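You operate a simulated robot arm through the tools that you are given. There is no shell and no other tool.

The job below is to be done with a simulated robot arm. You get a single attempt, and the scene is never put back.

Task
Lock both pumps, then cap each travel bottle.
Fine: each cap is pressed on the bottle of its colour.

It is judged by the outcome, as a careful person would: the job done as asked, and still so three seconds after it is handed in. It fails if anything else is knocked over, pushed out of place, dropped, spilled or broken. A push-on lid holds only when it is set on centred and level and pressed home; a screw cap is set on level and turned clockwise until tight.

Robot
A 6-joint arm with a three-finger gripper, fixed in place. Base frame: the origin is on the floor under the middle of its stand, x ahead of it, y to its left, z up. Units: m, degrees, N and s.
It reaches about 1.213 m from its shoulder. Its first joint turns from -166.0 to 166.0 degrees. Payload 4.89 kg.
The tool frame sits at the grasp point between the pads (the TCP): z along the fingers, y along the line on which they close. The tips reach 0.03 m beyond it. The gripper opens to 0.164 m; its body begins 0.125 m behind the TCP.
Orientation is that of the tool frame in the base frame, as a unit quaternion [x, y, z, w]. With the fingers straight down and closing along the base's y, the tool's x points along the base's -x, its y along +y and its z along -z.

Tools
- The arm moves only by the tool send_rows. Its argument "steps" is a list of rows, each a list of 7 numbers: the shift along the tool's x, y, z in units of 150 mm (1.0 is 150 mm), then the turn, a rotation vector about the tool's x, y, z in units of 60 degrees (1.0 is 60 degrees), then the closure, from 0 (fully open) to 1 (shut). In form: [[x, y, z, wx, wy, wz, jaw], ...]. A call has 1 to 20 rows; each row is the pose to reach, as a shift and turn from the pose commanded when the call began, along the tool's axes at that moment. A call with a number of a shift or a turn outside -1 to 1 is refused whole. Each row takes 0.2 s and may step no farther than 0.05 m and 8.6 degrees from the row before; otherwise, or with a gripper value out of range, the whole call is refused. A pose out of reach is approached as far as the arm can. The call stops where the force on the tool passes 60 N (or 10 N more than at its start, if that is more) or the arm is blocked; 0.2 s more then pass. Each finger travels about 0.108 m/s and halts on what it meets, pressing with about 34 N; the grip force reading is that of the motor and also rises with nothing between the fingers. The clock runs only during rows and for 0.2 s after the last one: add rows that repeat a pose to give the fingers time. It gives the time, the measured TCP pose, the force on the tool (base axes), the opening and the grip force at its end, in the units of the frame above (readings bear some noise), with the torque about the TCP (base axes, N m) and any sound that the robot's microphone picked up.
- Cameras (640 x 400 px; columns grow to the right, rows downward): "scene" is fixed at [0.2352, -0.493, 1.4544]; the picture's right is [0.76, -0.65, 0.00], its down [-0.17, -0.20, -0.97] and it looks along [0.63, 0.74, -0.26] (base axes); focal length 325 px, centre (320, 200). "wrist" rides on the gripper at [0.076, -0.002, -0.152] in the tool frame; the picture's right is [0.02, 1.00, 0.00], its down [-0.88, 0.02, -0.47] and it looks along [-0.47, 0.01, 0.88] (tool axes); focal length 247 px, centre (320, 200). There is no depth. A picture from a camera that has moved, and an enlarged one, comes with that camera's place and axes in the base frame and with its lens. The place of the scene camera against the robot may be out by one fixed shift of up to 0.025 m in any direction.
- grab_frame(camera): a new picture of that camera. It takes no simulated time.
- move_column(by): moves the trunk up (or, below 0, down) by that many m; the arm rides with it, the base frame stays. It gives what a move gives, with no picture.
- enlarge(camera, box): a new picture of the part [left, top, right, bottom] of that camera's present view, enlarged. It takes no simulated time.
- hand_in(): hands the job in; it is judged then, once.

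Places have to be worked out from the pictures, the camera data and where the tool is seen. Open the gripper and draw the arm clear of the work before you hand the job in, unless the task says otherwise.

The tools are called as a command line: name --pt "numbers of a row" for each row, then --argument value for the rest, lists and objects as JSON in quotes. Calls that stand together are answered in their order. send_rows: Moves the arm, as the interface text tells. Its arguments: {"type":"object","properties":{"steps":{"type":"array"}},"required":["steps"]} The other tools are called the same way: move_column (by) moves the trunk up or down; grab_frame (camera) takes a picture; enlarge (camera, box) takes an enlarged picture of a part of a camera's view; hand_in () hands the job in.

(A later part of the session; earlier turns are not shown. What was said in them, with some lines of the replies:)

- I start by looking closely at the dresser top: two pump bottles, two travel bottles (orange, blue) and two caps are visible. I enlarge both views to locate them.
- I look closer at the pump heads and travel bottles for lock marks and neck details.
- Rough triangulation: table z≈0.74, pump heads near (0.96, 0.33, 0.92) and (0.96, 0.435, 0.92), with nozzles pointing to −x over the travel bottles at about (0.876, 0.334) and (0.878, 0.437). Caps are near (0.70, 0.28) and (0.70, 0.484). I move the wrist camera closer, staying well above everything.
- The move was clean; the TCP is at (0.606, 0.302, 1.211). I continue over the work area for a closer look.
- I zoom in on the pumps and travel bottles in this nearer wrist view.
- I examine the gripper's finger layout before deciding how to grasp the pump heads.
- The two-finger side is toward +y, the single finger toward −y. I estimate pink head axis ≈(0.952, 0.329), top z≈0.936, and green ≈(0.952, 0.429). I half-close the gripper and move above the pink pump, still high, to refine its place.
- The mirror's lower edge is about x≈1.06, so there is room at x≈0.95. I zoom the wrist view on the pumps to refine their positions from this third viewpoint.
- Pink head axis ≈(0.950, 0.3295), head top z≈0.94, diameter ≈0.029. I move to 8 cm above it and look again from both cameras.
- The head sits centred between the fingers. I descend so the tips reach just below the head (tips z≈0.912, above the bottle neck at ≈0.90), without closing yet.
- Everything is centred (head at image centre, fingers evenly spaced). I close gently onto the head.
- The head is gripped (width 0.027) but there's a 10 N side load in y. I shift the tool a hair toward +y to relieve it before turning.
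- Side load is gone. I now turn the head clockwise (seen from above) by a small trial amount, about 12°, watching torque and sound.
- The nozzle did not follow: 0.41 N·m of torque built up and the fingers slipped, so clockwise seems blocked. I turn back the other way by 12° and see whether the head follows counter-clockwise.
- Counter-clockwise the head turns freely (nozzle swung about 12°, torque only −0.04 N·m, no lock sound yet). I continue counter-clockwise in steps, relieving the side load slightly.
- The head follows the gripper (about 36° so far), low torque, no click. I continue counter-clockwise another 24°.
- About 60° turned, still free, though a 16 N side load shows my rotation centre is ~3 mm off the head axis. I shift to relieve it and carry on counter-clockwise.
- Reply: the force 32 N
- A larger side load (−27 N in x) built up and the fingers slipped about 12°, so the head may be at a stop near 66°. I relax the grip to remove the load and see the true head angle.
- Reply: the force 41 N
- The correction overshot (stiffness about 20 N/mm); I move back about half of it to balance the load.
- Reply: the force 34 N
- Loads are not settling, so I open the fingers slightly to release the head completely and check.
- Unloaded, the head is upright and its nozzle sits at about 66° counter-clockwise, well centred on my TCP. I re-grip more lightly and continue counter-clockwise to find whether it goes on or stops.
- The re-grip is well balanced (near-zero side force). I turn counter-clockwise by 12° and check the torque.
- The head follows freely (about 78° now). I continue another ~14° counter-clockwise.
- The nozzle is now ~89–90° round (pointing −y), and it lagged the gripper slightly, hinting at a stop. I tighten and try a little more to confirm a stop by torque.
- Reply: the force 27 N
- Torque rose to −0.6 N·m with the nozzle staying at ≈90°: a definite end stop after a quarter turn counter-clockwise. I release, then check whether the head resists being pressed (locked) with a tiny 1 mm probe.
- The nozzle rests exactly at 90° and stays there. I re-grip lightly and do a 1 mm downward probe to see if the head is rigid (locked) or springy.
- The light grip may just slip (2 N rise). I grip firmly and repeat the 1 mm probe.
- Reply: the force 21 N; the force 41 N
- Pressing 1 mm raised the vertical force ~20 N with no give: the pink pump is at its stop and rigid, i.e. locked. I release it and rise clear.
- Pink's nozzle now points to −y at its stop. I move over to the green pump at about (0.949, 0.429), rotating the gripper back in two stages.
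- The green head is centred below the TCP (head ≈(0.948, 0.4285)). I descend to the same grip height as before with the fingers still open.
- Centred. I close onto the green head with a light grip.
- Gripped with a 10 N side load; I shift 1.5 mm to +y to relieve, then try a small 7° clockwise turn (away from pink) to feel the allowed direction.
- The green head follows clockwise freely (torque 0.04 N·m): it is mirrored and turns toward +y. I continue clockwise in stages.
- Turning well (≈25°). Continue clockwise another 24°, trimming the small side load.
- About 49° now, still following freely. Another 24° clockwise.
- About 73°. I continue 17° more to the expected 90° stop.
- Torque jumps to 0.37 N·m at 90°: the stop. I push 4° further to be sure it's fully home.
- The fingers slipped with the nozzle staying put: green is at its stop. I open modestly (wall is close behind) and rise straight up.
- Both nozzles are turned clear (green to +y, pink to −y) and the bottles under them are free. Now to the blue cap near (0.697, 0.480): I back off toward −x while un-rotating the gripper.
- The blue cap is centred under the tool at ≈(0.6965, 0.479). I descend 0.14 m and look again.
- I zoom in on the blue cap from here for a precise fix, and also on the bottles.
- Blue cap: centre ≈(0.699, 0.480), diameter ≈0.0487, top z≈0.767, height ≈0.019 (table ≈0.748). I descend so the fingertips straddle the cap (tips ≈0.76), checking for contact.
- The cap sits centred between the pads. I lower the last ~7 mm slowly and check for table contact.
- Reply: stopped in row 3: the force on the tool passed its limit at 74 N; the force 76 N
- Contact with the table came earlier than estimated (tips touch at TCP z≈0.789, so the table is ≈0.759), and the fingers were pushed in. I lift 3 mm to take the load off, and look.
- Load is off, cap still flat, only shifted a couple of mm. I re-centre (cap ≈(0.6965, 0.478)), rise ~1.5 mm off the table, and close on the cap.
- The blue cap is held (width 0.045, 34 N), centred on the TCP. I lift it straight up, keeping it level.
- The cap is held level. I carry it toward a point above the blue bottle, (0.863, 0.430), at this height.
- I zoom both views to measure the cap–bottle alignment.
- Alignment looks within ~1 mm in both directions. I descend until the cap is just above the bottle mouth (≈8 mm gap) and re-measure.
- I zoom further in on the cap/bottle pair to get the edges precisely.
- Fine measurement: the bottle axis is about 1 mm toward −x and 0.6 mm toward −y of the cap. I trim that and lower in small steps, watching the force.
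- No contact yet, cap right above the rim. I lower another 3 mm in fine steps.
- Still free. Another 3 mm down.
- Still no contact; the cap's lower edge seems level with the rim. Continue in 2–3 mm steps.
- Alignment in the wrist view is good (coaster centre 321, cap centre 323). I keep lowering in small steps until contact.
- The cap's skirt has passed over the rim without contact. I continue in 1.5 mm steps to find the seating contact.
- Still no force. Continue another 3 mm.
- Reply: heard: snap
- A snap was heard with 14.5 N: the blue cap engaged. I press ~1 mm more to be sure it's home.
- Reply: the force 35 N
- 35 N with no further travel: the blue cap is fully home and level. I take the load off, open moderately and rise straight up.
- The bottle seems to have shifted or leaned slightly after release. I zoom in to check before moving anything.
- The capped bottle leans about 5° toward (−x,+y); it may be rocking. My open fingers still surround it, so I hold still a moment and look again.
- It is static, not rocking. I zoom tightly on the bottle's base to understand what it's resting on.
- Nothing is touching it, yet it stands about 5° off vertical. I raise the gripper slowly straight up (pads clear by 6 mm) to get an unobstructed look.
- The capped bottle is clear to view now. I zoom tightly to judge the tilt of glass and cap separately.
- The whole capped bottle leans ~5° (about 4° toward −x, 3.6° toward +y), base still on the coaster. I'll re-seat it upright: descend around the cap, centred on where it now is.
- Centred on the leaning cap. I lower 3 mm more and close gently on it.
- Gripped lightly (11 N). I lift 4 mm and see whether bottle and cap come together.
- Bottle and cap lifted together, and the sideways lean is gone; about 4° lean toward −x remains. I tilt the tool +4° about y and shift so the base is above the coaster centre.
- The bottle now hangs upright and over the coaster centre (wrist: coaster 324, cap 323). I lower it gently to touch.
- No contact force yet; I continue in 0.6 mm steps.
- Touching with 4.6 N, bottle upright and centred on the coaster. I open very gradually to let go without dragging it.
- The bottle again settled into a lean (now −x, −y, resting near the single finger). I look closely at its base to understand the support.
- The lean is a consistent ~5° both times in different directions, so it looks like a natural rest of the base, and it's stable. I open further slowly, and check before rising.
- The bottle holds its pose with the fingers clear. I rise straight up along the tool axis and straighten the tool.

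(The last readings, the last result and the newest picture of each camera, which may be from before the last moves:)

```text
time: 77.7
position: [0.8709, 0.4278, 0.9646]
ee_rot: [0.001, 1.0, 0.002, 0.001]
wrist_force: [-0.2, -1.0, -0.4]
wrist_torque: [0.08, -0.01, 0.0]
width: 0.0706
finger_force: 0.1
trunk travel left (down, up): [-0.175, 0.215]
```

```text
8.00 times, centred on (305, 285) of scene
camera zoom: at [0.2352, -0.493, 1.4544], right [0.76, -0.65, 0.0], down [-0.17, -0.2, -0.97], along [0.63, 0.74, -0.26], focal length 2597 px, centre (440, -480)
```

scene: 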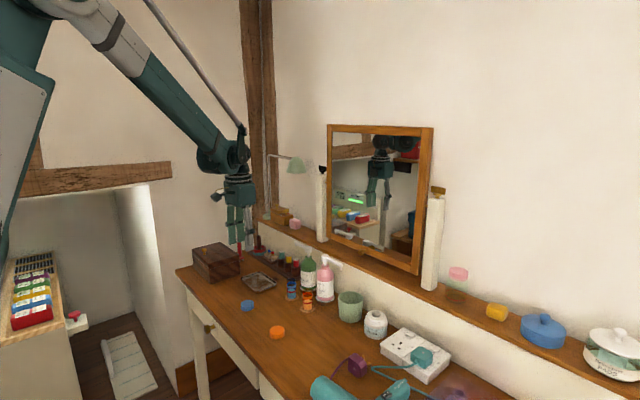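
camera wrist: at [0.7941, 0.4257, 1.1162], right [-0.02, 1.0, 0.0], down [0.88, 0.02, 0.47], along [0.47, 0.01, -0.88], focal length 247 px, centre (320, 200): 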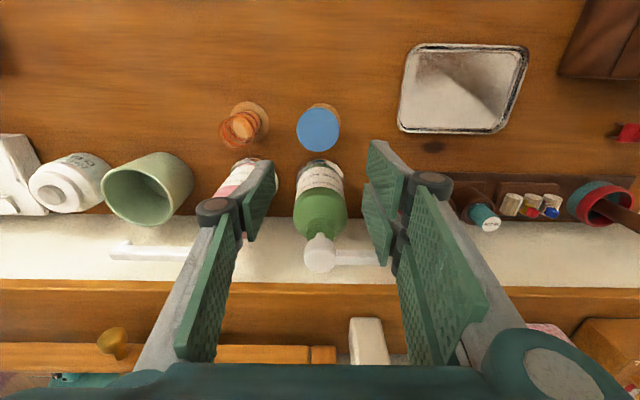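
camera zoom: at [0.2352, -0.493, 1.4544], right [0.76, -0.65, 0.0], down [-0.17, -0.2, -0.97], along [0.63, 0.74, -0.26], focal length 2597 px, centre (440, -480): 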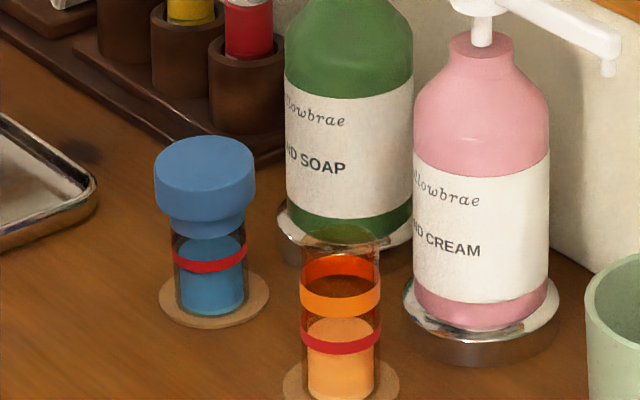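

Next, the orange cap at about (0.6955, 0.2795). I travel there at this height and re-measure.

send_rows --pt "0.15 -0.12 0 0 0 0 0.57" --pt "0.3 -0.25 0 0 0 0 0.57" --pt "0.45 -0.37 0 0 0 0 0.54" --pt "0.6 -0.5 0 0 0 0 0.51" --pt "0.75 -0.62 0 0 0 0 0.51" --pt "0.9 -0.75 0 0 0 0 0.51" --pt "1.0 -0.87 0 0 0 0 0.51" --pt "1.0 -0.985 0 0 0 0 0.51"

send_rows --pt "0.08 0 0.05 0 0 0 0.51" --pt "0.165 0 0.15 0 0 0 0.51" --pt "0.165 0 0.35 0 0 0 0.51" --pt "0.165 0 0.5 0 0 0 0.51" --pt "0.165 0 0.5 0 0 0 0.51"

grab_frame --camera "wrist"

enlarge --camera "wrist" --box '[270, 100, 370, 200]'

```text
time: 79.5
position: [0.7226, 0.282, 0.9627]
ee_rot: [0.0, 1.0, 0.0, 0.0]
wrist_force: [0.7, 0.2, -0.1]
wrist_torque: [-0.05, -0.01, 0.03]
width: 0.0804
finger_force: 0.1
trunk travel left (down, up): [-0.175, 0.215]
```

```text
time: 80.7
position: [0.6973, 0.2816, 0.8886]
ee_rot: [0.0, 1.0, 0.002, 0.0]
wrist_force: [-0.1, 0.3, 0.1]
wrist_torque: [-0.01, 0.03, -0.02]
width: 0.0801
finger_force: 0.1
trunk travel left (down, up): [-0.175, 0.215]
```

```text
taken
camera wrist: at [0.6198, 0.2782, 1.041], right [-0.02, 1.0, 0.0], down [0.88, 0.02, 0.47], along [0.47, 0.01, -0.88], focal length 247 px, centre (320, 200)
```

wrist: 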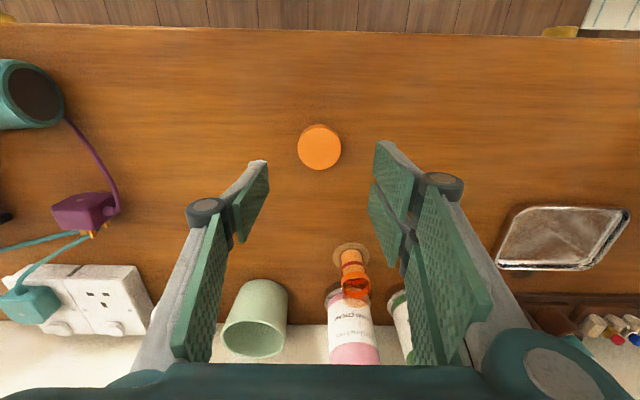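

```text
4.00 times, centred on (320, 150) of wrist
camera zoom: at [0.6198, 0.2782, 1.041], right [-0.02, 1.0, 0.0], down [0.88, 0.02, 0.47], along [0.47, 0.01, -0.88], focal length 988 px, centre (320, 400)
```

zoom: 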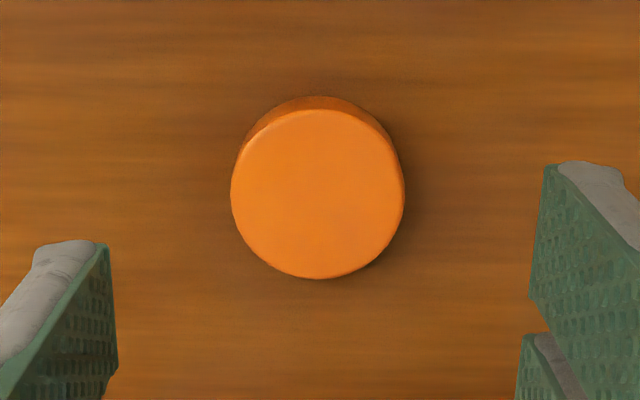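

Orange cap ≈(0.697, 0.279), nicely centred. I descend in stages to the same grip height as for blue (TCP z≈0.79).

send_rows --pt "-0.003 -0.008 0.2 0 0 0 0.51" --pt "-0.003 -0.008 0.4 0 0 0 0.51" --pt "-0.003 -0.008 0.55 0 0 0 0.51" --pt "-0.003 -0.008 0.62 0 0 0 0.51" --pt "-0.003 -0.008 0.652 0 0 0 0.51" --pt "-0.003 -0.008 0.652 0 0 0 0.51"

grab_frame --camera "wrist"

enlarge --camera "scene" --box '[245, 290, 315, 350]'

```text
time: 82.1
position: [0.6977, 0.28, 0.7915]
ee_rot: [0.001, 1.0, 0.0, -0.001]
wrist_force: [0.9, 0.8, 0.9]
wrist_torque: [0.01, 0.03, 0.0]
width: 0.0804
finger_force: 0.2
trunk travel left (down, up): [-0.175, 0.215]
```

```text
taken
camera wrist: at [0.6205, 0.2776, 0.9433], right [-0.02, 1.0, 0.0], down [0.88, 0.02, 0.47], along [0.47, 0.01, -0.88], focal length 247 px, centre (320, 200)
```

wrist: 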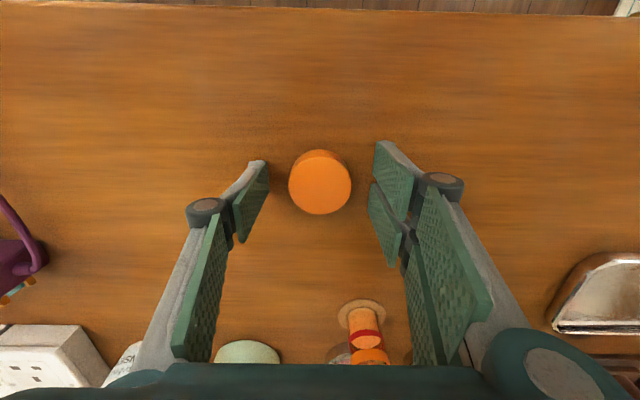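

```text
6.67 times, centred on (280, 320) of scene
camera zoom: at [0.2352, -0.493, 1.4544], right [0.76, -0.65, 0.0], down [-0.17, -0.2, -0.97], along [0.63, 0.74, -0.26], focal length 2164 px, centre (587, -600)
```

zoom: 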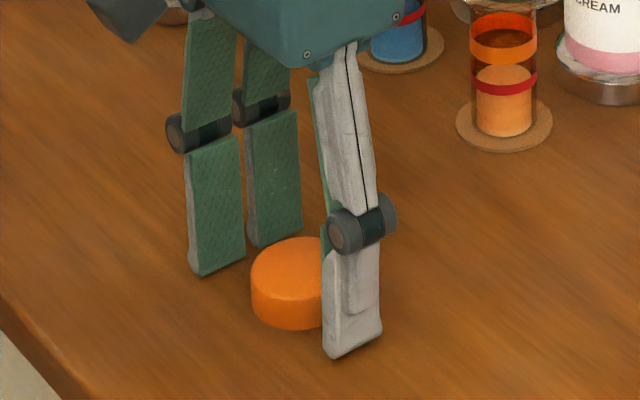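

The cap is centred and the tips are just above the table. I close on it and then lift.

send_rows --pt "0 0 0 0 0 0 0.6" --pt "0 0 0 0 0 0 0.67" --pt "0 0 0 0 0 0 0.72" --pt "0 0 0 0 0 0 0.75" --pt "0 0 0 0 0 0 0.75"

grab_frame --camera "wrist"

```text
time: 83.3
position: [0.6986, 0.2811, 0.7916]
ee_rot: [0.0, 1.0, 0.001, 0.0]
wrist_force: [-0.3, 0.9, 0.4]
wrist_torque: [-0.02, 0.03, 0.01]
width: 0.0453
finger_force: 33.8
trunk travel left (down, up): [-0.175, 0.215]
```

```text
taken
camera wrist: at [0.6205, 0.2776, 0.9435], right [-0.02, 1.0, 0.0], down [0.88, 0.02, 0.47], along [0.47, 0.01, -0.88], focal length 247 px, centre (320, 200)
```

wrist: 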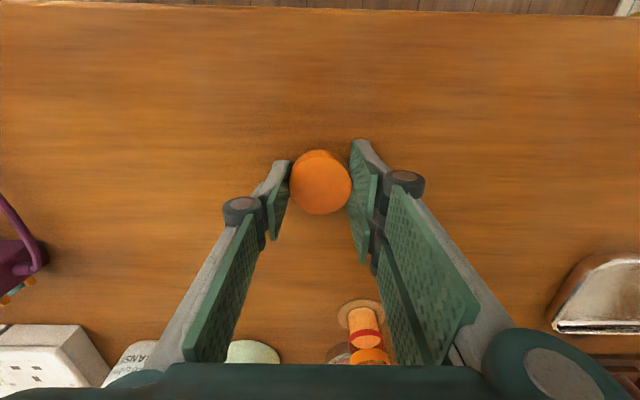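

Held firmly (0.0453 m, 34 N). I lift and carry it over the orange bottle near (0.863, 0.3285).

send_rows --pt "0 0 -0.1 0 0 0 0.75" --pt "0 0 -0.3 0 0 0 0.75" --pt "0 0 -0.55 0 0 0 0.75" --pt "0 0 -0.8 0 0 0 0.75" --pt "0 0 -0.94 0 0 0 0.75" --pt "-0.15 0.04 -0.94 0 0 0 0.75" --pt "-0.35 0.1 -0.94 0 0 0 0.75" --pt "-0.55 0.16 -0.94 0 0 0 0.75" --pt "-0.75 0.22 -0.94 0 0 0 0.75" --pt "-0.9 0.28 -0.94 0 0 0 0.75" --pt "-1.0 0.31 -0.94 0 0 0 0.75" --pt "-1.0 0.31 -0.94 0 0 0 0.75"

send_rows --pt "-0.05 0.007 0 0 0 0 0.75" --pt "-0.1 0.013 0 0 0 0 0.75" --pt "-0.1 0.013 0.1 0 0 0 0.75" --pt "-0.1 0.013 0.25 0 0 0 0.75" --pt "-0.1 0.013 0.33 0 0 0 0.75" --pt "-0.1 0.013 0.33 0 0 0 0.75"

grab_frame --camera "wrist"

enlarge --camera "wrist" --box '[270, 100, 370, 225]'

enlarge --camera "scene" --box '[296, 270, 328, 314]'

```text
time: 85.9
position: [0.8473, 0.3263, 0.9319]
ee_rot: [0.001, 1.0, 0.001, -0.001]
wrist_force: [-0.1, -0.3, -0.8]
wrist_torque: [0.03, -0.02, -0.01]
width: 0.045
finger_force: 34.6
trunk travel left (down, up): [-0.175, 0.215]
```

```text
time: 87.3
position: [0.8629, 0.328, 0.8815]
ee_rot: [0.001, 1.0, 0.0, 0.001]
wrist_force: [1.1, 0.0, 0.1]
wrist_torque: [-0.03, 0.05, -0.02]
width: 0.0451
finger_force: 34.0
trunk travel left (down, up): [-0.175, 0.215]
```

```text
taken
camera wrist: at [0.7855, 0.3261, 1.0344], right [-0.02, 1.0, 0.0], down [0.88, 0.02, 0.47], along [0.47, 0.01, -0.88], focal length 247 px, centre (320, 200)
```

wrist: 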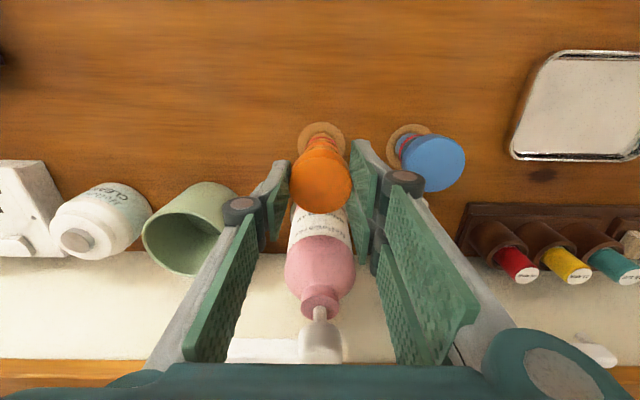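

```text
3.20 times, centred on (320, 162) of wrist
camera zoom: at [0.7855, 0.3261, 1.0344], right [-0.02, 1.0, 0.0], down [0.88, 0.02, 0.47], along [0.47, 0.01, -0.88], focal length 790 px, centre (320, 320)
```

zoom: 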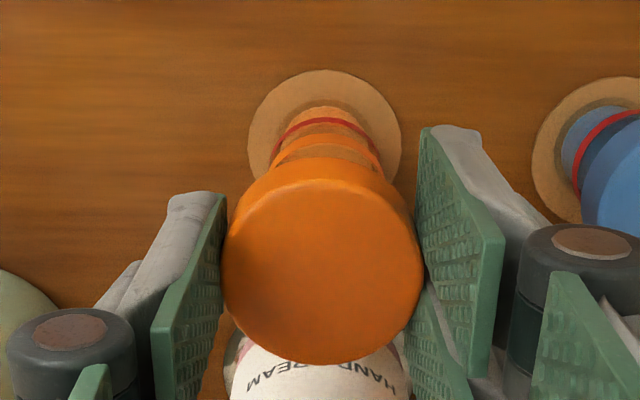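

```text
9.09 times, centred on (312, 292) of scene
camera zoom: at [0.2352, -0.493, 1.4544], right [0.76, -0.65, 0.0], down [-0.17, -0.2, -0.97], along [0.63, 0.74, -0.26], focal length 2951 px, centre (393, -636)
```

zoom: 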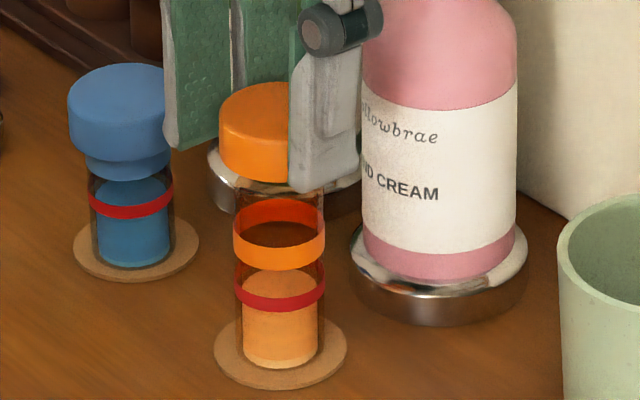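

Measured carefully (including the bias seen on blue), the orange bottle is about +0.8 mm in x and +0.7 mm in y from the cap axis. I trim that and lower toward the rim.

send_rows --pt "-0.0053 0.0047 0 0 0 0 0.75" --pt "-0.0053 0.0047 0.03 0 0 0 0.75" --pt "-0.0053 0.0047 0.06 0 0 0 0.75" --pt "-0.0053 0.0047 0.09 0 0 0 0.75" --pt "-0.0053 0.0047 0.09 0 0 0 0.75"

enlarge --camera "wrist" --box '[270, 100, 370, 225]'

enlarge --camera "scene" --box '[298, 276, 324, 314]'

```text
time: 88.5
position: [0.8624, 0.3292, 0.8692]
ee_rot: [0.0, 1.0, 0.0, 0.0]
wrist_force: [-0.9, 0.1, -1.0]
wrist_torque: [0.03, 0.02, 0.02]
width: 0.0449
finger_force: 34.2
trunk travel left (down, up): [-0.175, 0.215]
```

```text
3.20 times, centred on (320, 162) of wrist
camera zoom: at [0.7857, 0.3267, 1.0212], right [-0.02, 1.0, 0.0], down [0.88, 0.02, 0.47], along [0.47, 0.01, -0.88], focal length 790 px, centre (320, 320)
```

zoom: 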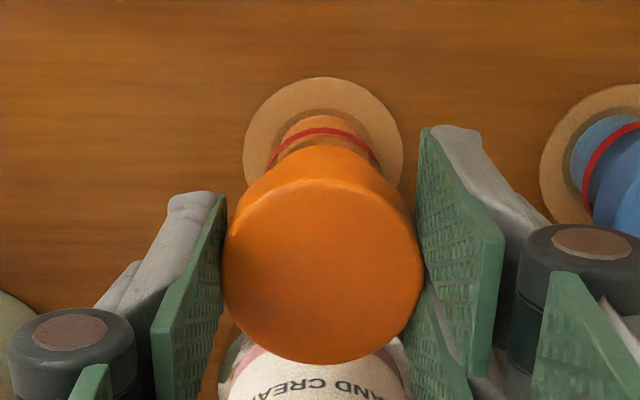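

```text
10.53 times, centred on (311, 295) of scene
camera zoom: at [0.2352, -0.493, 1.4544], right [0.76, -0.65, 0.0], down [-0.17, -0.2, -0.97], along [0.63, 0.74, -0.26], focal length 3417 px, centre (415, -800)
```

zoom: 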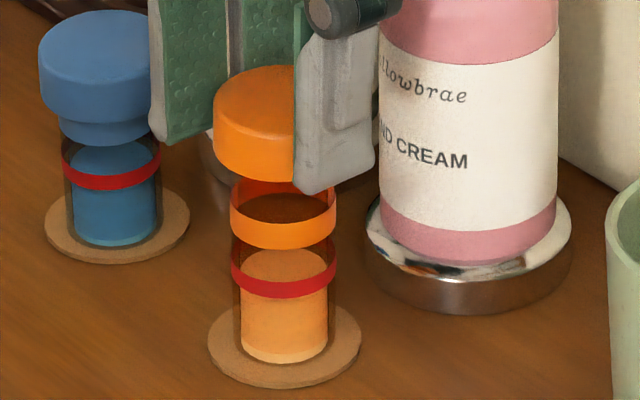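

Both views now show alignment within a few tenths of a millimetre. I lower to just before the snap height, watching for contact.

send_rows --pt "-0.002 0 0.02 0 0 0 0.75" --pt "-0.002 0 0.04 0 0 0 0.75" --pt "-0.002 0 0.06 0 0 0 0.75" --pt "-0.002 0 0.06 0 0 0 0.75"

enlarge --camera "scene" --box '[298, 276, 324, 314]'

```text
time: 89.5
position: [0.8626, 0.329, 0.8593]
ee_rot: [0.0, 1.0, 0.001, 0.0]
wrist_force: [0.6, -0.7, 0.8]
wrist_torque: [-0.02, -0.03, 0.01]
width: 0.045
finger_force: 34.1
trunk travel left (down, up): [-0.175, 0.215]
```

```text
10.53 times, centred on (311, 295) of scene
camera zoom: at [0.2352, -0.493, 1.4544], right [0.76, -0.65, 0.0], down [-0.17, -0.2, -0.97], along [0.63, 0.74, -0.26], focal length 3417 px, centre (415, -800)
```

zoom: 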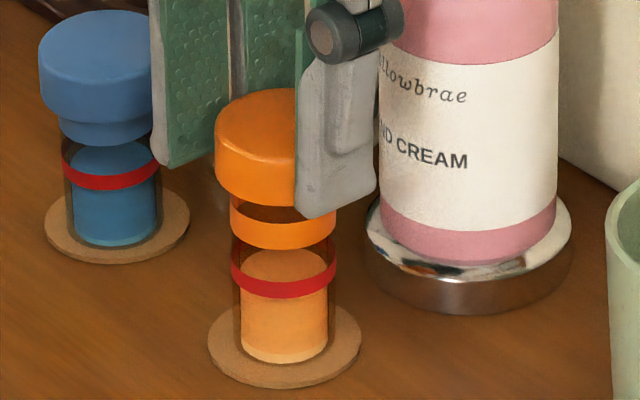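

Skirt is passing over the neck with no contact. Continue in small steps.

send_rows --pt "0 0 0.01 0 0 0 0.75" --pt "0 0 0.02 0 0 0 0.75" --pt "0 0 0.02 0 0 0 0.75"

send_rows --pt "0 0 0.01 0 0 0 0.75" --pt "0 0 0.01 0 0 0 0.75"

```text
time: 90.3
position: [0.8635, 0.3301, 0.8576]
ee_rot: [0.0, 1.0, 0.001, 0.0]
wrist_force: [-0.6, -0.6, -0.5]
wrist_torque: [0.0, -0.01, -0.01]
width: 0.045
finger_force: 33.6
trunk travel left (down, up): [-0.175, 0.215]
```

```text
time: 90.9
position: [0.8643, 0.3282, 0.8557]
ee_rot: [0.0, 1.0, 0.001, 0.001]
wrist_force: [0.6, 0.0, 0.0]
wrist_torque: [0.01, 0.03, -0.02]
width: 0.0448
finger_force: 34.4
trunk travel left (down, up): [-0.175, 0.215]
```

Still free at TCP z≈0.855. I go on in 1 mm steps.

send_rows --pt "0 0 0.007 0 0 0 0.75" --pt "0 0 0.007 0 0 0 0.75"

send_rows --pt "0 0 0.007 0 0 0 0.75" --pt "0 0 0.007 0 0 0 0.75"

enlarge --camera "scene" --box '[298, 276, 324, 314]'

```text
time: 91.5
position: [0.8638, 0.3293, 0.8533]
ee_rot: [0.0, 1.0, 0.002, 0.0]
wrist_force: [0.7, 0.3, 0.2]
wrist_torque: [0.01, 0.01, 0.01]
width: 0.0452
finger_force: 34.2
trunk travel left (down, up): [-0.175, 0.215]
```

```text
time: 92.1
position: [0.8638, 0.328, 0.8539]
ee_rot: [0.0, 1.0, 0.0, 0.0]
wrist_force: [0.0, 0.4, -0.5]
wrist_torque: [0.03, -0.02, 0.01]
width: 0.045
finger_force: 33.6
trunk travel left (down, up): [-0.175, 0.215]
```

```text
10.53 times, centred on (311, 295) of scene
camera zoom: at [0.2352, -0.493, 1.4544], right [0.76, -0.65, 0.0], down [-0.17, -0.2, -0.97], along [0.63, 0.74, -0.26], focal length 3417 px, centre (415, -800)
```

zoom: 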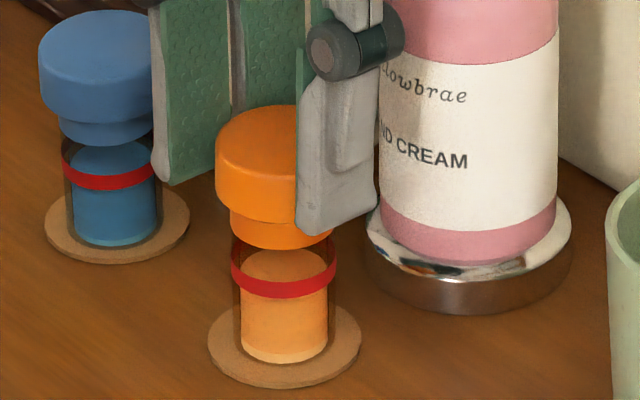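

Nearly seated, still no force and the bottle hasn't moved. Continue 1 mm steps until the snap.

send_rows --pt "0 0 0.006 0 0 0 0.75" --pt "0 0 0.006 0 0 0 0.75"

send_rows --pt "0 0 0.006 0 0 0 0.75" --pt "0 0 0.006 0 0 0 0.75"

```text
time: 92.7
position: [0.8639, 0.3287, 0.852]
ee_rot: [0.0, 1.0, 0.001, 0.0]
wrist_force: [-0.1, -0.1, -1.3]
wrist_torque: [-0.01, 0.0, -0.01]
width: 0.0449
finger_force: 33.8
trunk travel left (down, up): [-0.175, 0.215]
heard: snap
```

```text
time: 93.3
position: [0.8628, 0.3284, 0.8535]
ee_rot: [0.0, 1.0, 0.001, 0.001]
wrist_force: [2.2, -0.3, 13.2]
wrist_torque: [0.06, -0.18, -0.02]
width: 0.045
finger_force: 33.6
trunk travel left (down, up): [-0.175, 0.215]
```

Snap heard for the orange cap, now pressed with 13 N. I check how it sits.

enlarge --camera "scene" --box '[298, 276, 324, 314]'

enlarge --camera "wrist" --box '[270, 100, 370, 225]'

```text
10.53 times, centred on (311, 295) of scene
camera zoom: at [0.2352, -0.493, 1.4544], right [0.76, -0.65, 0.0], down [-0.17, -0.2, -0.97], along [0.63, 0.74, -0.26], focal length 3417 px, centre (415, -800)
```

zoom: 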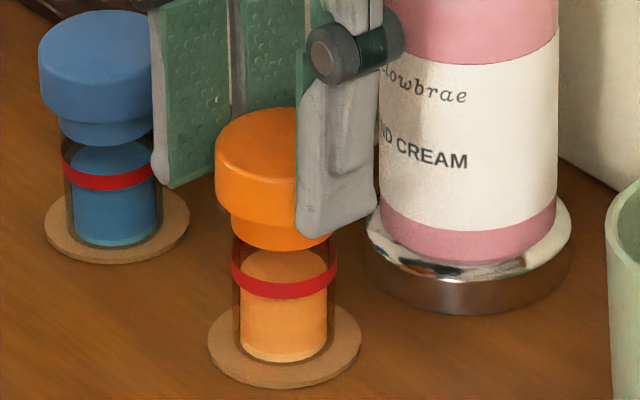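

```text
3.20 times, centred on (320, 162) of wrist
camera zoom: at [0.7862, 0.3265, 1.0045], right [-0.02, 1.0, 0.0], down [0.88, 0.02, 0.47], along [0.47, 0.01, -0.88], focal length 790 px, centre (320, 320)
```

zoom: 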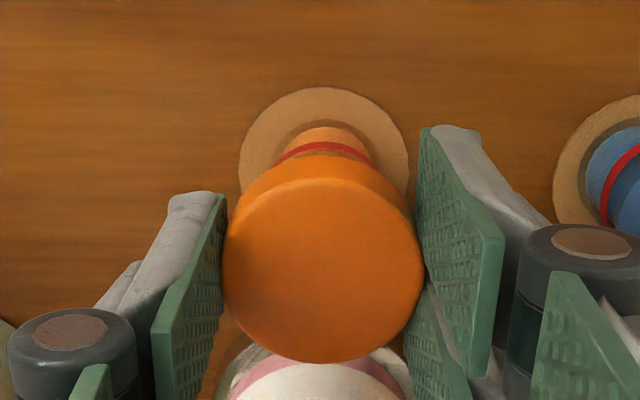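

It sits centred, the bottle unmoved, and the force rises stiffly: home. I relieve the load (0.6 mm up) and open very gradually.

send_rows --pt "0 0 -0.004 0 0 0 0.75" --pt "0 0 -0.004 0 0 0 0.735" --pt "0 0 -0.004 0 0 0 0.72" --pt "0 0 -0.004 0 0 0 0.715"

send_rows --pt "0 0 0 0 0 0 0.71" --pt "0 0 0 0 0 0 0.705" --pt "0 0 0 0 0 0 0.7" --pt "0 0 0 0 0 0 0.695" --pt "0 0 0 0 0 0 0.69" --pt "0 0 0 0 0 0 0.68" --pt "0 0 0 0 0 0 0.67"

enlarge --camera "scene" --box '[298, 276, 324, 314]'

enlarge --camera "wrist" --box '[270, 100, 370, 225]'

```text
time: 94.3
position: [0.8636, 0.3285, 0.8519]
ee_rot: [0.001, 1.0, 0.001, -0.001]
wrist_force: [-0.7, 0.9, -0.2]
wrist_torque: [0.03, 0.03, -0.04]
width: 0.0466
finger_force: 1.0
trunk travel left (down, up): [-0.175, 0.215]
```

```text
time: 95.9
position: [0.8647, 0.3291, 0.852]
ee_rot: [0.0, 1.0, 0.001, 0.0]
wrist_force: [-0.3, 0.3, 0.9]
wrist_torque: [-0.03, -0.04, 0.0]
width: 0.0541
finger_force: 0.1
trunk travel left (down, up): [-0.175, 0.215]
```

```text
10.53 times, centred on (311, 295) of scene
camera zoom: at [0.2352, -0.493, 1.4544], right [0.76, -0.65, 0.0], down [-0.17, -0.2, -0.97], along [0.63, 0.74, -0.26], focal length 3417 px, centre (415, -800)
```

zoom: 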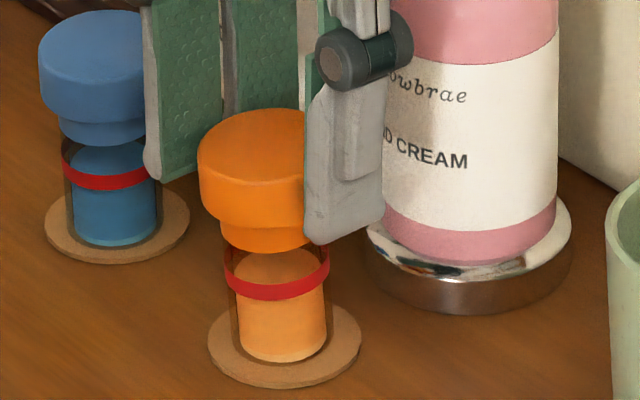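

```text
3.20 times, centred on (320, 162) of wrist
camera zoom: at [0.7863, 0.3267, 1.0042], right [-0.02, 1.0, 0.0], down [0.88, 0.02, 0.47], along [0.47, 0.01, -0.88], focal length 790 px, centre (320, 320)
```

zoom: 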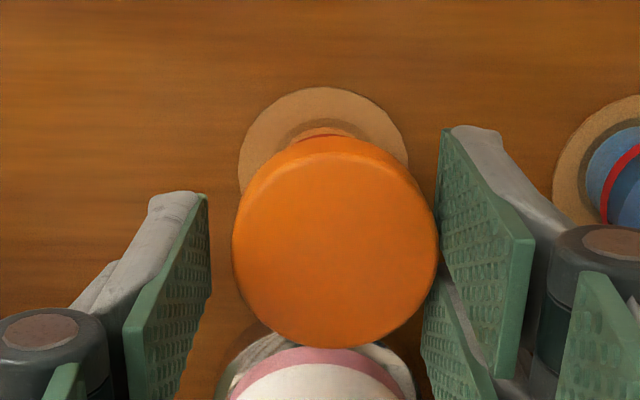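

The orange bottle settles into the same slight lean (toward −x) after release, just as blue does, so it is how these capped bottles rest; blue hasn't moved in 20 s. I open a bit more, keeping clear of the blue cap, and check it settles.

send_rows --pt "0 0 0 0 0 0 0.65" --pt "0 0 0 0 0 0 0.63" --pt "0 0 0 0 0 0 0.61" --pt "0 0 0 0 0 0 0.6" --pt "0 0 0 0 0 0 0.6" --pt "0 0 0 0 0 0 0.6"

enlarge --camera "scene" --box '[290, 270, 326, 314]'

enlarge --camera "wrist" --box '[270, 100, 370, 225]'

```text
time: 97.3
position: [0.863, 0.3294, 0.8507]
ee_rot: [0.0, 1.0, 0.001, 0.001]
wrist_force: [0.8, 0.1, -0.2]
wrist_torque: [0.02, 0.03, 0.0]
width: 0.0656
finger_force: 0.0
trunk travel left (down, up): [-0.175, 0.215]
```

```text
9.09 times, centred on (308, 292) of scene
camera zoom: at [0.2352, -0.493, 1.4544], right [0.76, -0.65, 0.0], down [-0.17, -0.2, -0.97], along [0.63, 0.74, -0.26], focal length 2951 px, centre (429, -636)
```

zoom: 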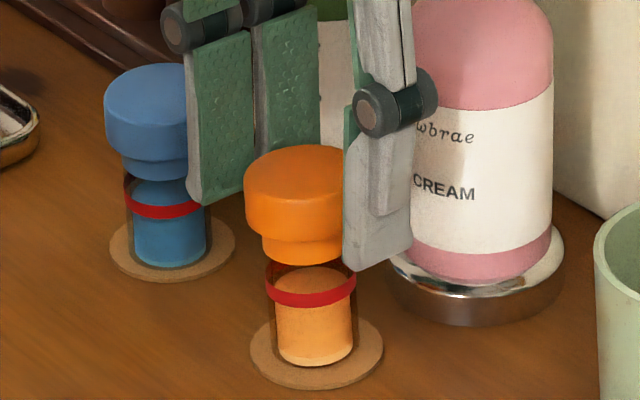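

```text
3.20 times, centred on (320, 162) of wrist
camera zoom: at [0.7863, 0.3267, 1.0042], right [-0.02, 1.0, 0.0], down [0.88, 0.02, 0.47], along [0.47, 0.01, -0.88], focal length 790 px, centre (320, 320)
```

zoom: 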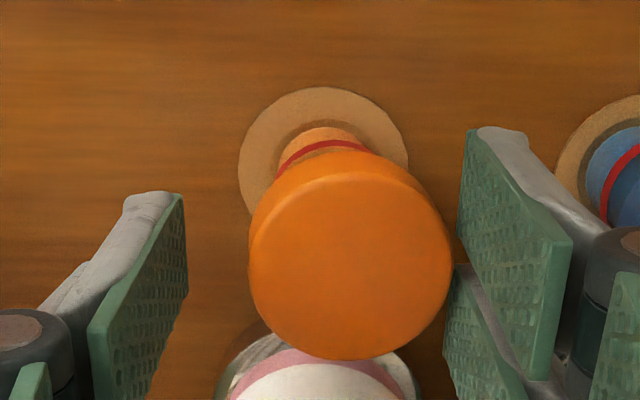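

Its lean just rolled around at the same small angle (now toward +y), close to the +y pads. I open 2–3 mm more so nothing touches, then check before rising.

send_rows --pt "0 0 0 0 0 0 0.59" --pt "0 0 0 0 0 0 0.58" --pt "0 0 0 0 0 0 0.57" --pt "0 0 0 0 0 0 0.56" --pt "0 0 0 0 0 0 0.56" --pt "0 0 0 0 0 0 0.56"

enlarge --camera "scene" --box '[290, 270, 326, 314]'

enlarge --camera "wrist" --box '[270, 100, 390, 225]'

```text
time: 98.7
position: [0.8633, 0.3291, 0.8516]
ee_rot: [0.0, 1.0, 0.0, 0.0]
wrist_force: [-0.1, -0.7, -0.3]
wrist_torque: [0.02, -0.04, -0.02]
width: 0.0722
finger_force: 0.1
trunk travel left (down, up): [-0.175, 0.215]
```

```text
9.09 times, centred on (308, 292) of scene
camera zoom: at [0.2352, -0.493, 1.4544], right [0.76, -0.65, 0.0], down [-0.17, -0.2, -0.97], along [0.63, 0.74, -0.26], focal length 2951 px, centre (429, -636)
```

zoom: 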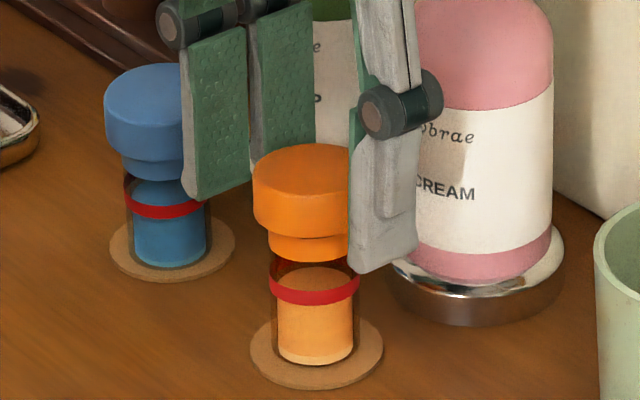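

```text
3.20 times, centred on (330, 162) of wrist
camera zoom: at [0.7863, 0.3267, 1.0042], right [-0.02, 1.0, 0.0], down [0.88, 0.02, 0.47], along [0.47, 0.01, -0.88], focal length 790 px, centre (288, 320)
```

zoom: 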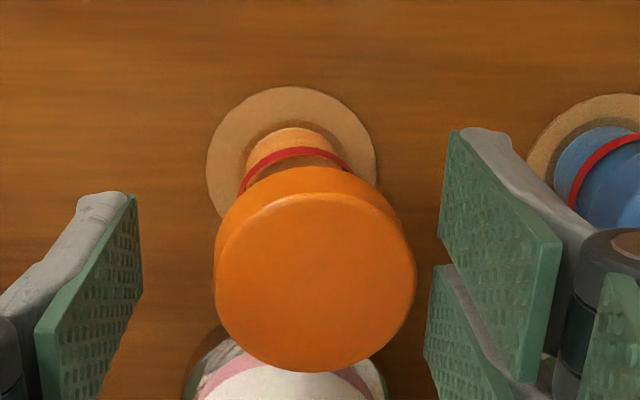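

The orange bottle's lean is slowly rolling around; nothing touches it now. I wait a bit to see whether it settles.

send_rows --pt "0 0 0 0 0 0 0.56" --pt "0 0 0 0 0 0 0.56" --pt "0 0 0 0 0 0 0.56" --pt "0 0 0 0 0 0 0.56" --pt "0 0 0 0 0 0 0.56" --pt "0 0 0 0 0 0 0.56" --pt "0 0 0 0 0 0 0.56"

enlarge --camera "wrist" --box '[270, 100, 390, 225]'

enlarge --camera "scene" --box '[290, 270, 326, 314]'

```text
time: 100.3
position: [0.864, 0.3286, 0.851]
ee_rot: [0.0, 1.0, 0.001, 0.0]
wrist_force: [0.8, 0.1, -0.2]
wrist_torque: [0.06, 0.0, -0.03]
width: 0.0723
finger_force: 0.1
trunk travel left (down, up): [-0.175, 0.215]
```

```text
3.20 times, centred on (330, 162) of wrist
camera zoom: at [0.7863, 0.3267, 1.0042], right [-0.02, 1.0, 0.0], down [0.88, 0.02, 0.47], along [0.47, 0.01, -0.88], focal length 790 px, centre (288, 320)
```

zoom: 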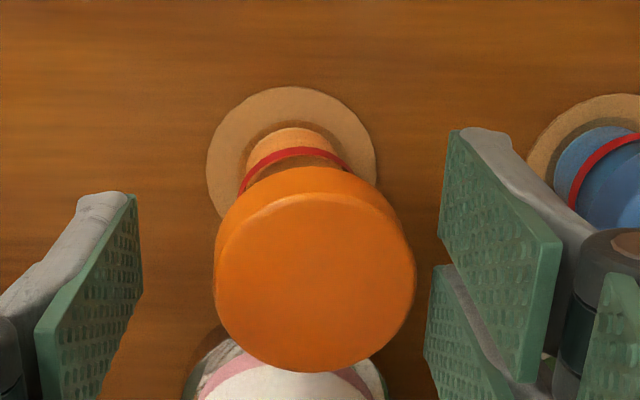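

```text
9.09 times, centred on (308, 292) of scene
camera zoom: at [0.2352, -0.493, 1.4544], right [0.76, -0.65, 0.0], down [-0.17, -0.2, -0.97], along [0.63, 0.74, -0.26], focal length 2951 px, centre (429, -636)
```

zoom: 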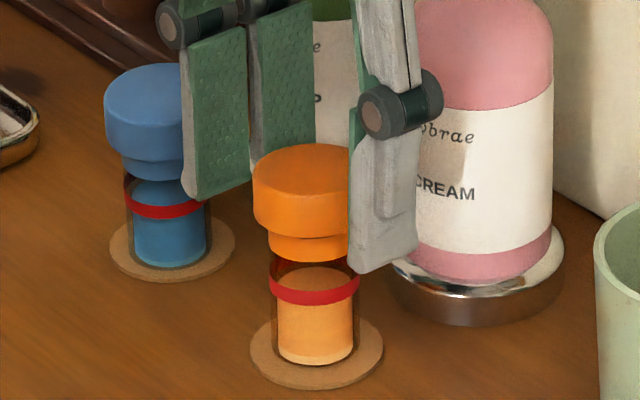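

It has settled and stays still. I rise straight up from between the bottles.

send_rows --pt "0 0 -0.05 0 0 0 0.56" --pt "0 0 -0.15 0 0 0 0.56" --pt "0 0 -0.3 0 0 0 0.56" --pt "0 0 -0.5 0 0 0 0.56" --pt "0 0 -0.75 0 0 0 0.56" --pt "0 0 -0.75 0 0 0 0.56"

grab_frame --camera "wrist"

enlarge --camera "scene" --box '[275, 230, 365, 320]'

```text
time: 101.7
position: [0.8631, 0.3293, 0.9634]
ee_rot: [0.001, 1.0, 0.001, 0.001]
wrist_force: [-0.2, 0.6, 1.2]
wrist_torque: [0.03, -0.03, -0.01]
width: 0.0723
finger_force: 0.1
trunk travel left (down, up): [-0.175, 0.215]
```

```text
taken
camera wrist: at [0.7859, 0.3265, 1.117], right [-0.02, 1.0, 0.0], down [0.88, 0.02, 0.47], along [0.47, 0.01, -0.88], focal length 247 px, centre (320, 200)
```

wrist: 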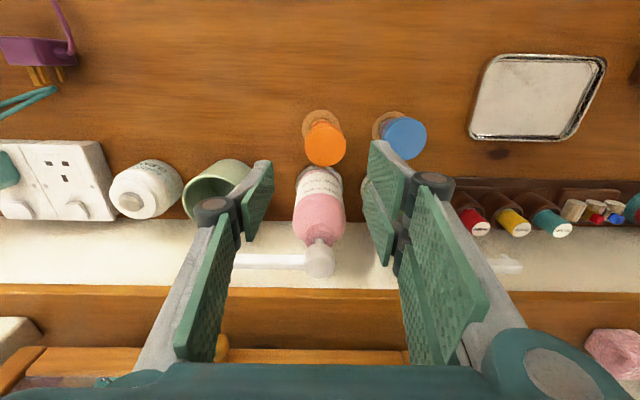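

```text
4.44 times, centred on (320, 275) of scene
camera zoom: at [0.2352, -0.493, 1.4544], right [0.76, -0.65, 0.0], down [-0.17, -0.2, -0.97], along [0.63, 0.74, -0.26], focal length 1443 px, centre (320, -133)
```

zoom: 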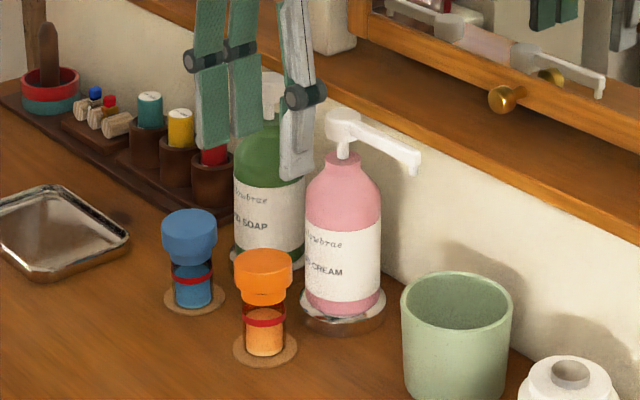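

Both caps are on. I now verify the pump nozzles' final angles and the overall scene with close-ups.

enlarge --camera "wrist" --box '[210, 220, 350, 300]'

enlarge --camera "wrist" --box '[280, 90, 440, 190]'

enlarge --camera "scene" --box '[285, 270, 325, 314]'

```text
4.57 times, centred on (280, 260) of wrist
camera zoom: at [0.7859, 0.3265, 1.117], right [-0.02, 1.0, 0.0], down [0.88, 0.02, 0.47], along [0.47, 0.01, -0.88], focal length 1129 px, centre (503, -74)
```

zoom: 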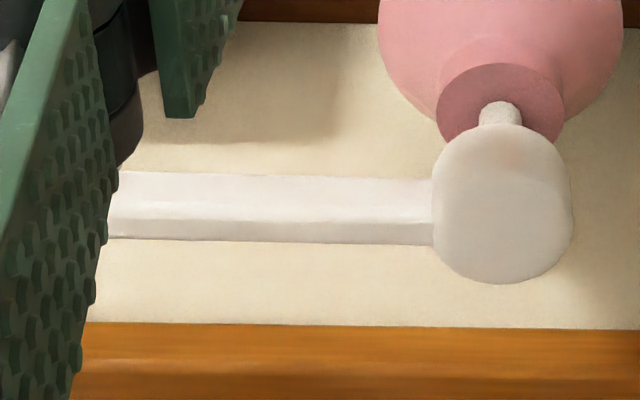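

```text
4.00 times, centred on (360, 140) of wrist
camera zoom: at [0.7859, 0.3265, 1.117], right [-0.02, 1.0, 0.0], down [0.88, 0.02, 0.47], along [0.47, 0.01, -0.88], focal length 988 px, centre (160, 440)
```

zoom: 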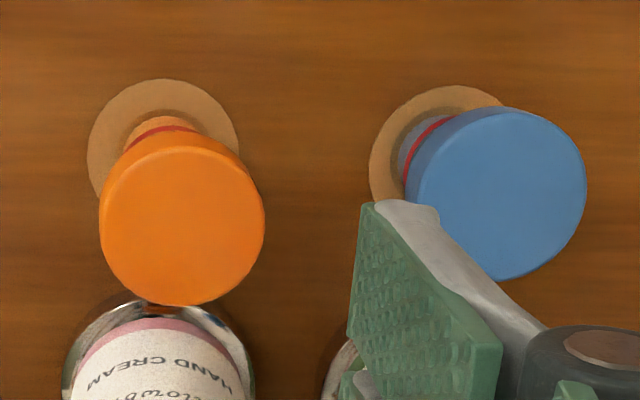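

```text
9.09 times, centred on (305, 292) of scene
camera zoom: at [0.2352, -0.493, 1.4544], right [0.76, -0.65, 0.0], down [-0.17, -0.2, -0.97], along [0.63, 0.74, -0.26], focal length 2951 px, centre (456, -636)
```

zoom: 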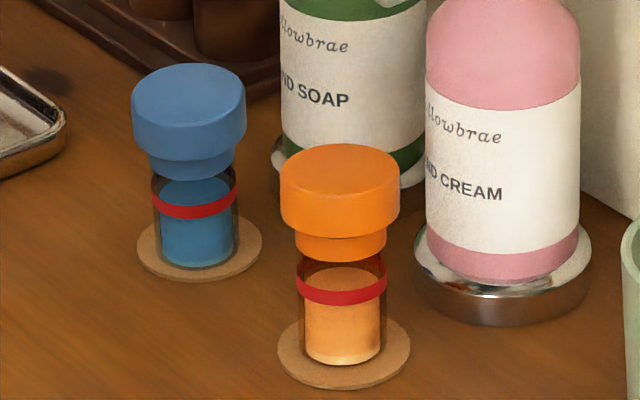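

The pink nozzle is exactly parallel to the ledge (90°). I retreat up and back, clear of the work, for a final overall look.

send_rows --pt "0 0 -0.25 0 0 0 0.56" --pt "0 0 -0.5 0 0 0 0.5" --pt "0 0 -0.75 0 0 0 0.4" --pt "0.2 0 -0.9 0 0 0 0.3" --pt "0.4 0 -1.0 0 0 0 0.2" --pt "0.65 0 -1.0 0 0 0 0.1" --pt "0.9 0 -1.0 0 0 0 0" --pt "1.0 0 -1.0 0 0 0 0" --pt "1.0 0 -1.0 0 0 0 0"

send_rows --pt "0.25 0 0 0 0 0 0" --pt "0.5 0 -0.1 0 0 0 0" --pt "0.75 0 -0.2 0 0 0 0" --pt "0.75 0 -0.2 0 0 0 0"

grab_frame --camera "wrist"

grab_frame --camera "scene"

enlarge --camera "scene" --box '[265, 230, 365, 320]'

enlarge --camera "wrist" --box '[270, 180, 420, 290]'

```text
time: 103.7
position: [0.7121, 0.3287, 1.1157]
ee_rot: [0.0, 1.0, 0.001, 0.001]
wrist_force: [0.5, -0.6, 0.2]
wrist_torque: [-0.01, -0.05, -0.01]
width: 0.1642
finger_force: 0.1
trunk travel left (down, up): [-0.175, 0.215]
```

```text
time: 104.7
position: [0.5998, 0.328, 1.1448]
ee_rot: [0.0, 1.0, 0.001, 0.001]
wrist_force: [-1.9, -0.9, 1.0]
wrist_torque: [0.07, -0.17, 0.01]
width: 0.1641
finger_force: 0.0
trunk travel left (down, up): [-0.175, 0.215]
```

```text
taken
camera wrist: at [0.5217, 0.3251, 1.2968], right [-0.02, 1.0, 0.0], down [0.88, 0.02, 0.47], along [0.47, 0.01, -0.88], focal length 247 px, centre (320, 200)
```

wrist: 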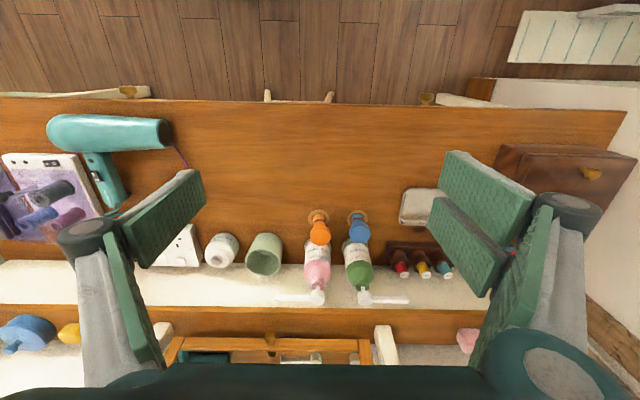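

```text
taken
```

scene: 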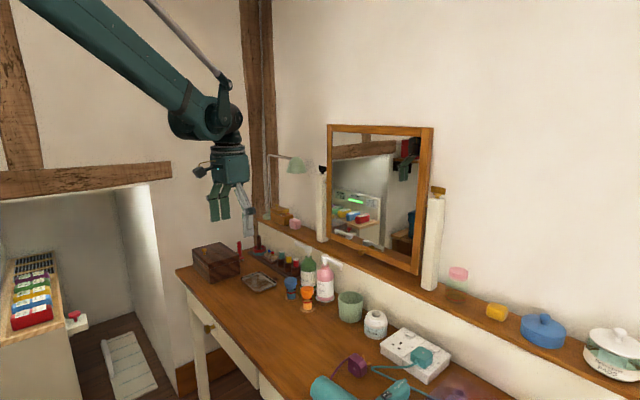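

```text
4.44 times, centred on (315, 275) of scene
camera zoom: at [0.2352, -0.493, 1.4544], right [0.76, -0.65, 0.0], down [-0.17, -0.2, -0.97], along [0.63, 0.74, -0.26], focal length 1443 px, centre (342, -133)
```

zoom: 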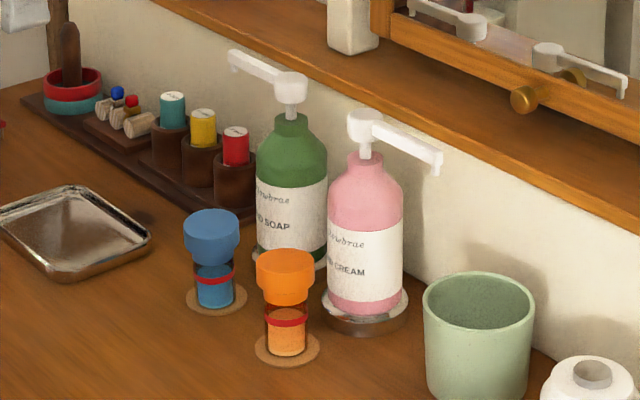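

```text
3.64 times, centred on (345, 235) of wrist
camera zoom: at [0.5217, 0.3251, 1.2968], right [-0.02, 1.0, 0.0], down [0.88, 0.02, 0.47], along [0.47, 0.01, -0.88], focal length 898 px, centre (229, 73)
```

zoom: 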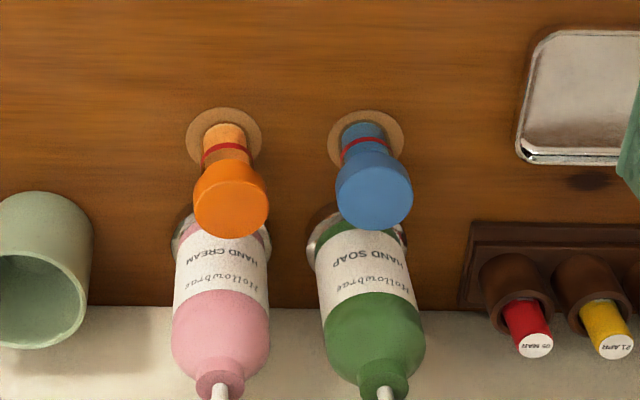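

Both nozzles are at their locked stops, both caps sit on their own bottles, and nothing else has moved. I wait a couple of seconds with the arm clear and confirm everything stays still.

send_rows --pt "0 0 0 0 0 0 0" --pt "0 0 0 0 0 0 0" --pt "0 0 0 0 0 0 0" --pt "0 0 0 0 0 0 0" --pt "0 0 0 0 0 0 0" --pt "0 0 0 0 0 0 0" --pt "0 0 0 0 0 0 0" --pt "0 0 0 0 0 0 0" --pt "0 0 0 0 0 0 0" --pt "0 0 0 0 0 0 0" --pt "0 0 0 0 0 0 0" --pt "0 0 0 0 0 0 0"

enlarge --camera "scene" --box '[265, 230, 365, 320]'

enlarge --camera "scene" --box '[285, 270, 325, 314]'

```text
time: 107.3
position: [0.601, 0.3285, 1.1443]
ee_rot: [-0.001, 1.0, 0.0, 0.0]
wrist_force: [-0.5, 0.0, -0.3]
wrist_torque: [0.0, -0.01, -0.03]
width: 0.1642
finger_force: 0.0
trunk travel left (down, up): [-0.175, 0.215]
```

```text
4.44 times, centred on (315, 275) of scene
camera zoom: at [0.2352, -0.493, 1.4544], right [0.76, -0.65, 0.0], down [-0.17, -0.2, -0.97], along [0.63, 0.74, -0.26], focal length 1443 px, centre (342, -133)
```

zoom: 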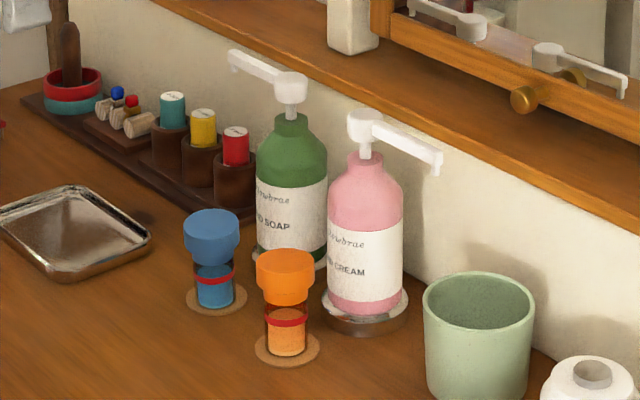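

```text
9.09 times, centred on (305, 292) of scene
camera zoom: at [0.2352, -0.493, 1.4544], right [0.76, -0.65, 0.0], down [-0.17, -0.2, -0.97], along [0.63, 0.74, -0.26], focal length 2951 px, centre (456, -636)
```

zoom: 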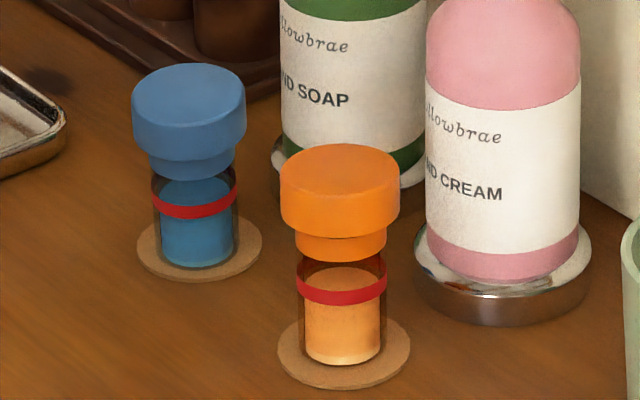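

Nothing has changed over the last 2.6 s: both pumps are turned to their stops, both caps are on the bottles of their colour, and the arm is clear with the gripper open. I hand the job in.

hand_in

```text
The job is handed in.
```

Both pump heads are turned to their end stops, and each travel bottle is capped in its own colour. I've handed the job in.

- **Pumps:** Each head turned a quarter turn from its starting stop to the opposite one, pink toward −y and green toward +y, so both nozzles are clear of the bottles. I pressed pink down 1 mm and it did not give. I did not do that test on green. No click was heard from either pump, so I am taking the end stop to be the lock.
- **Caps:** Both caps snapped on audibly. Blue was then pressed to 35 N and orange to 13 N, with no further travel.
- **Leaning bottles:** Once released, both capped bottles came to rest at about a 5° lean on their coasters. I lifted blue and set it upright once, and it leaned again, in a different direction. Neither moved after that. Blue was also nudged about 2 mm when its cap went on.
- **Everything else:** I saw nothing else knocked over, moved or spilled. On the first try for the blue cap the fingers pressed on the table at about 75 N. This shifted the cap roughly 2 mm before I picked it up.
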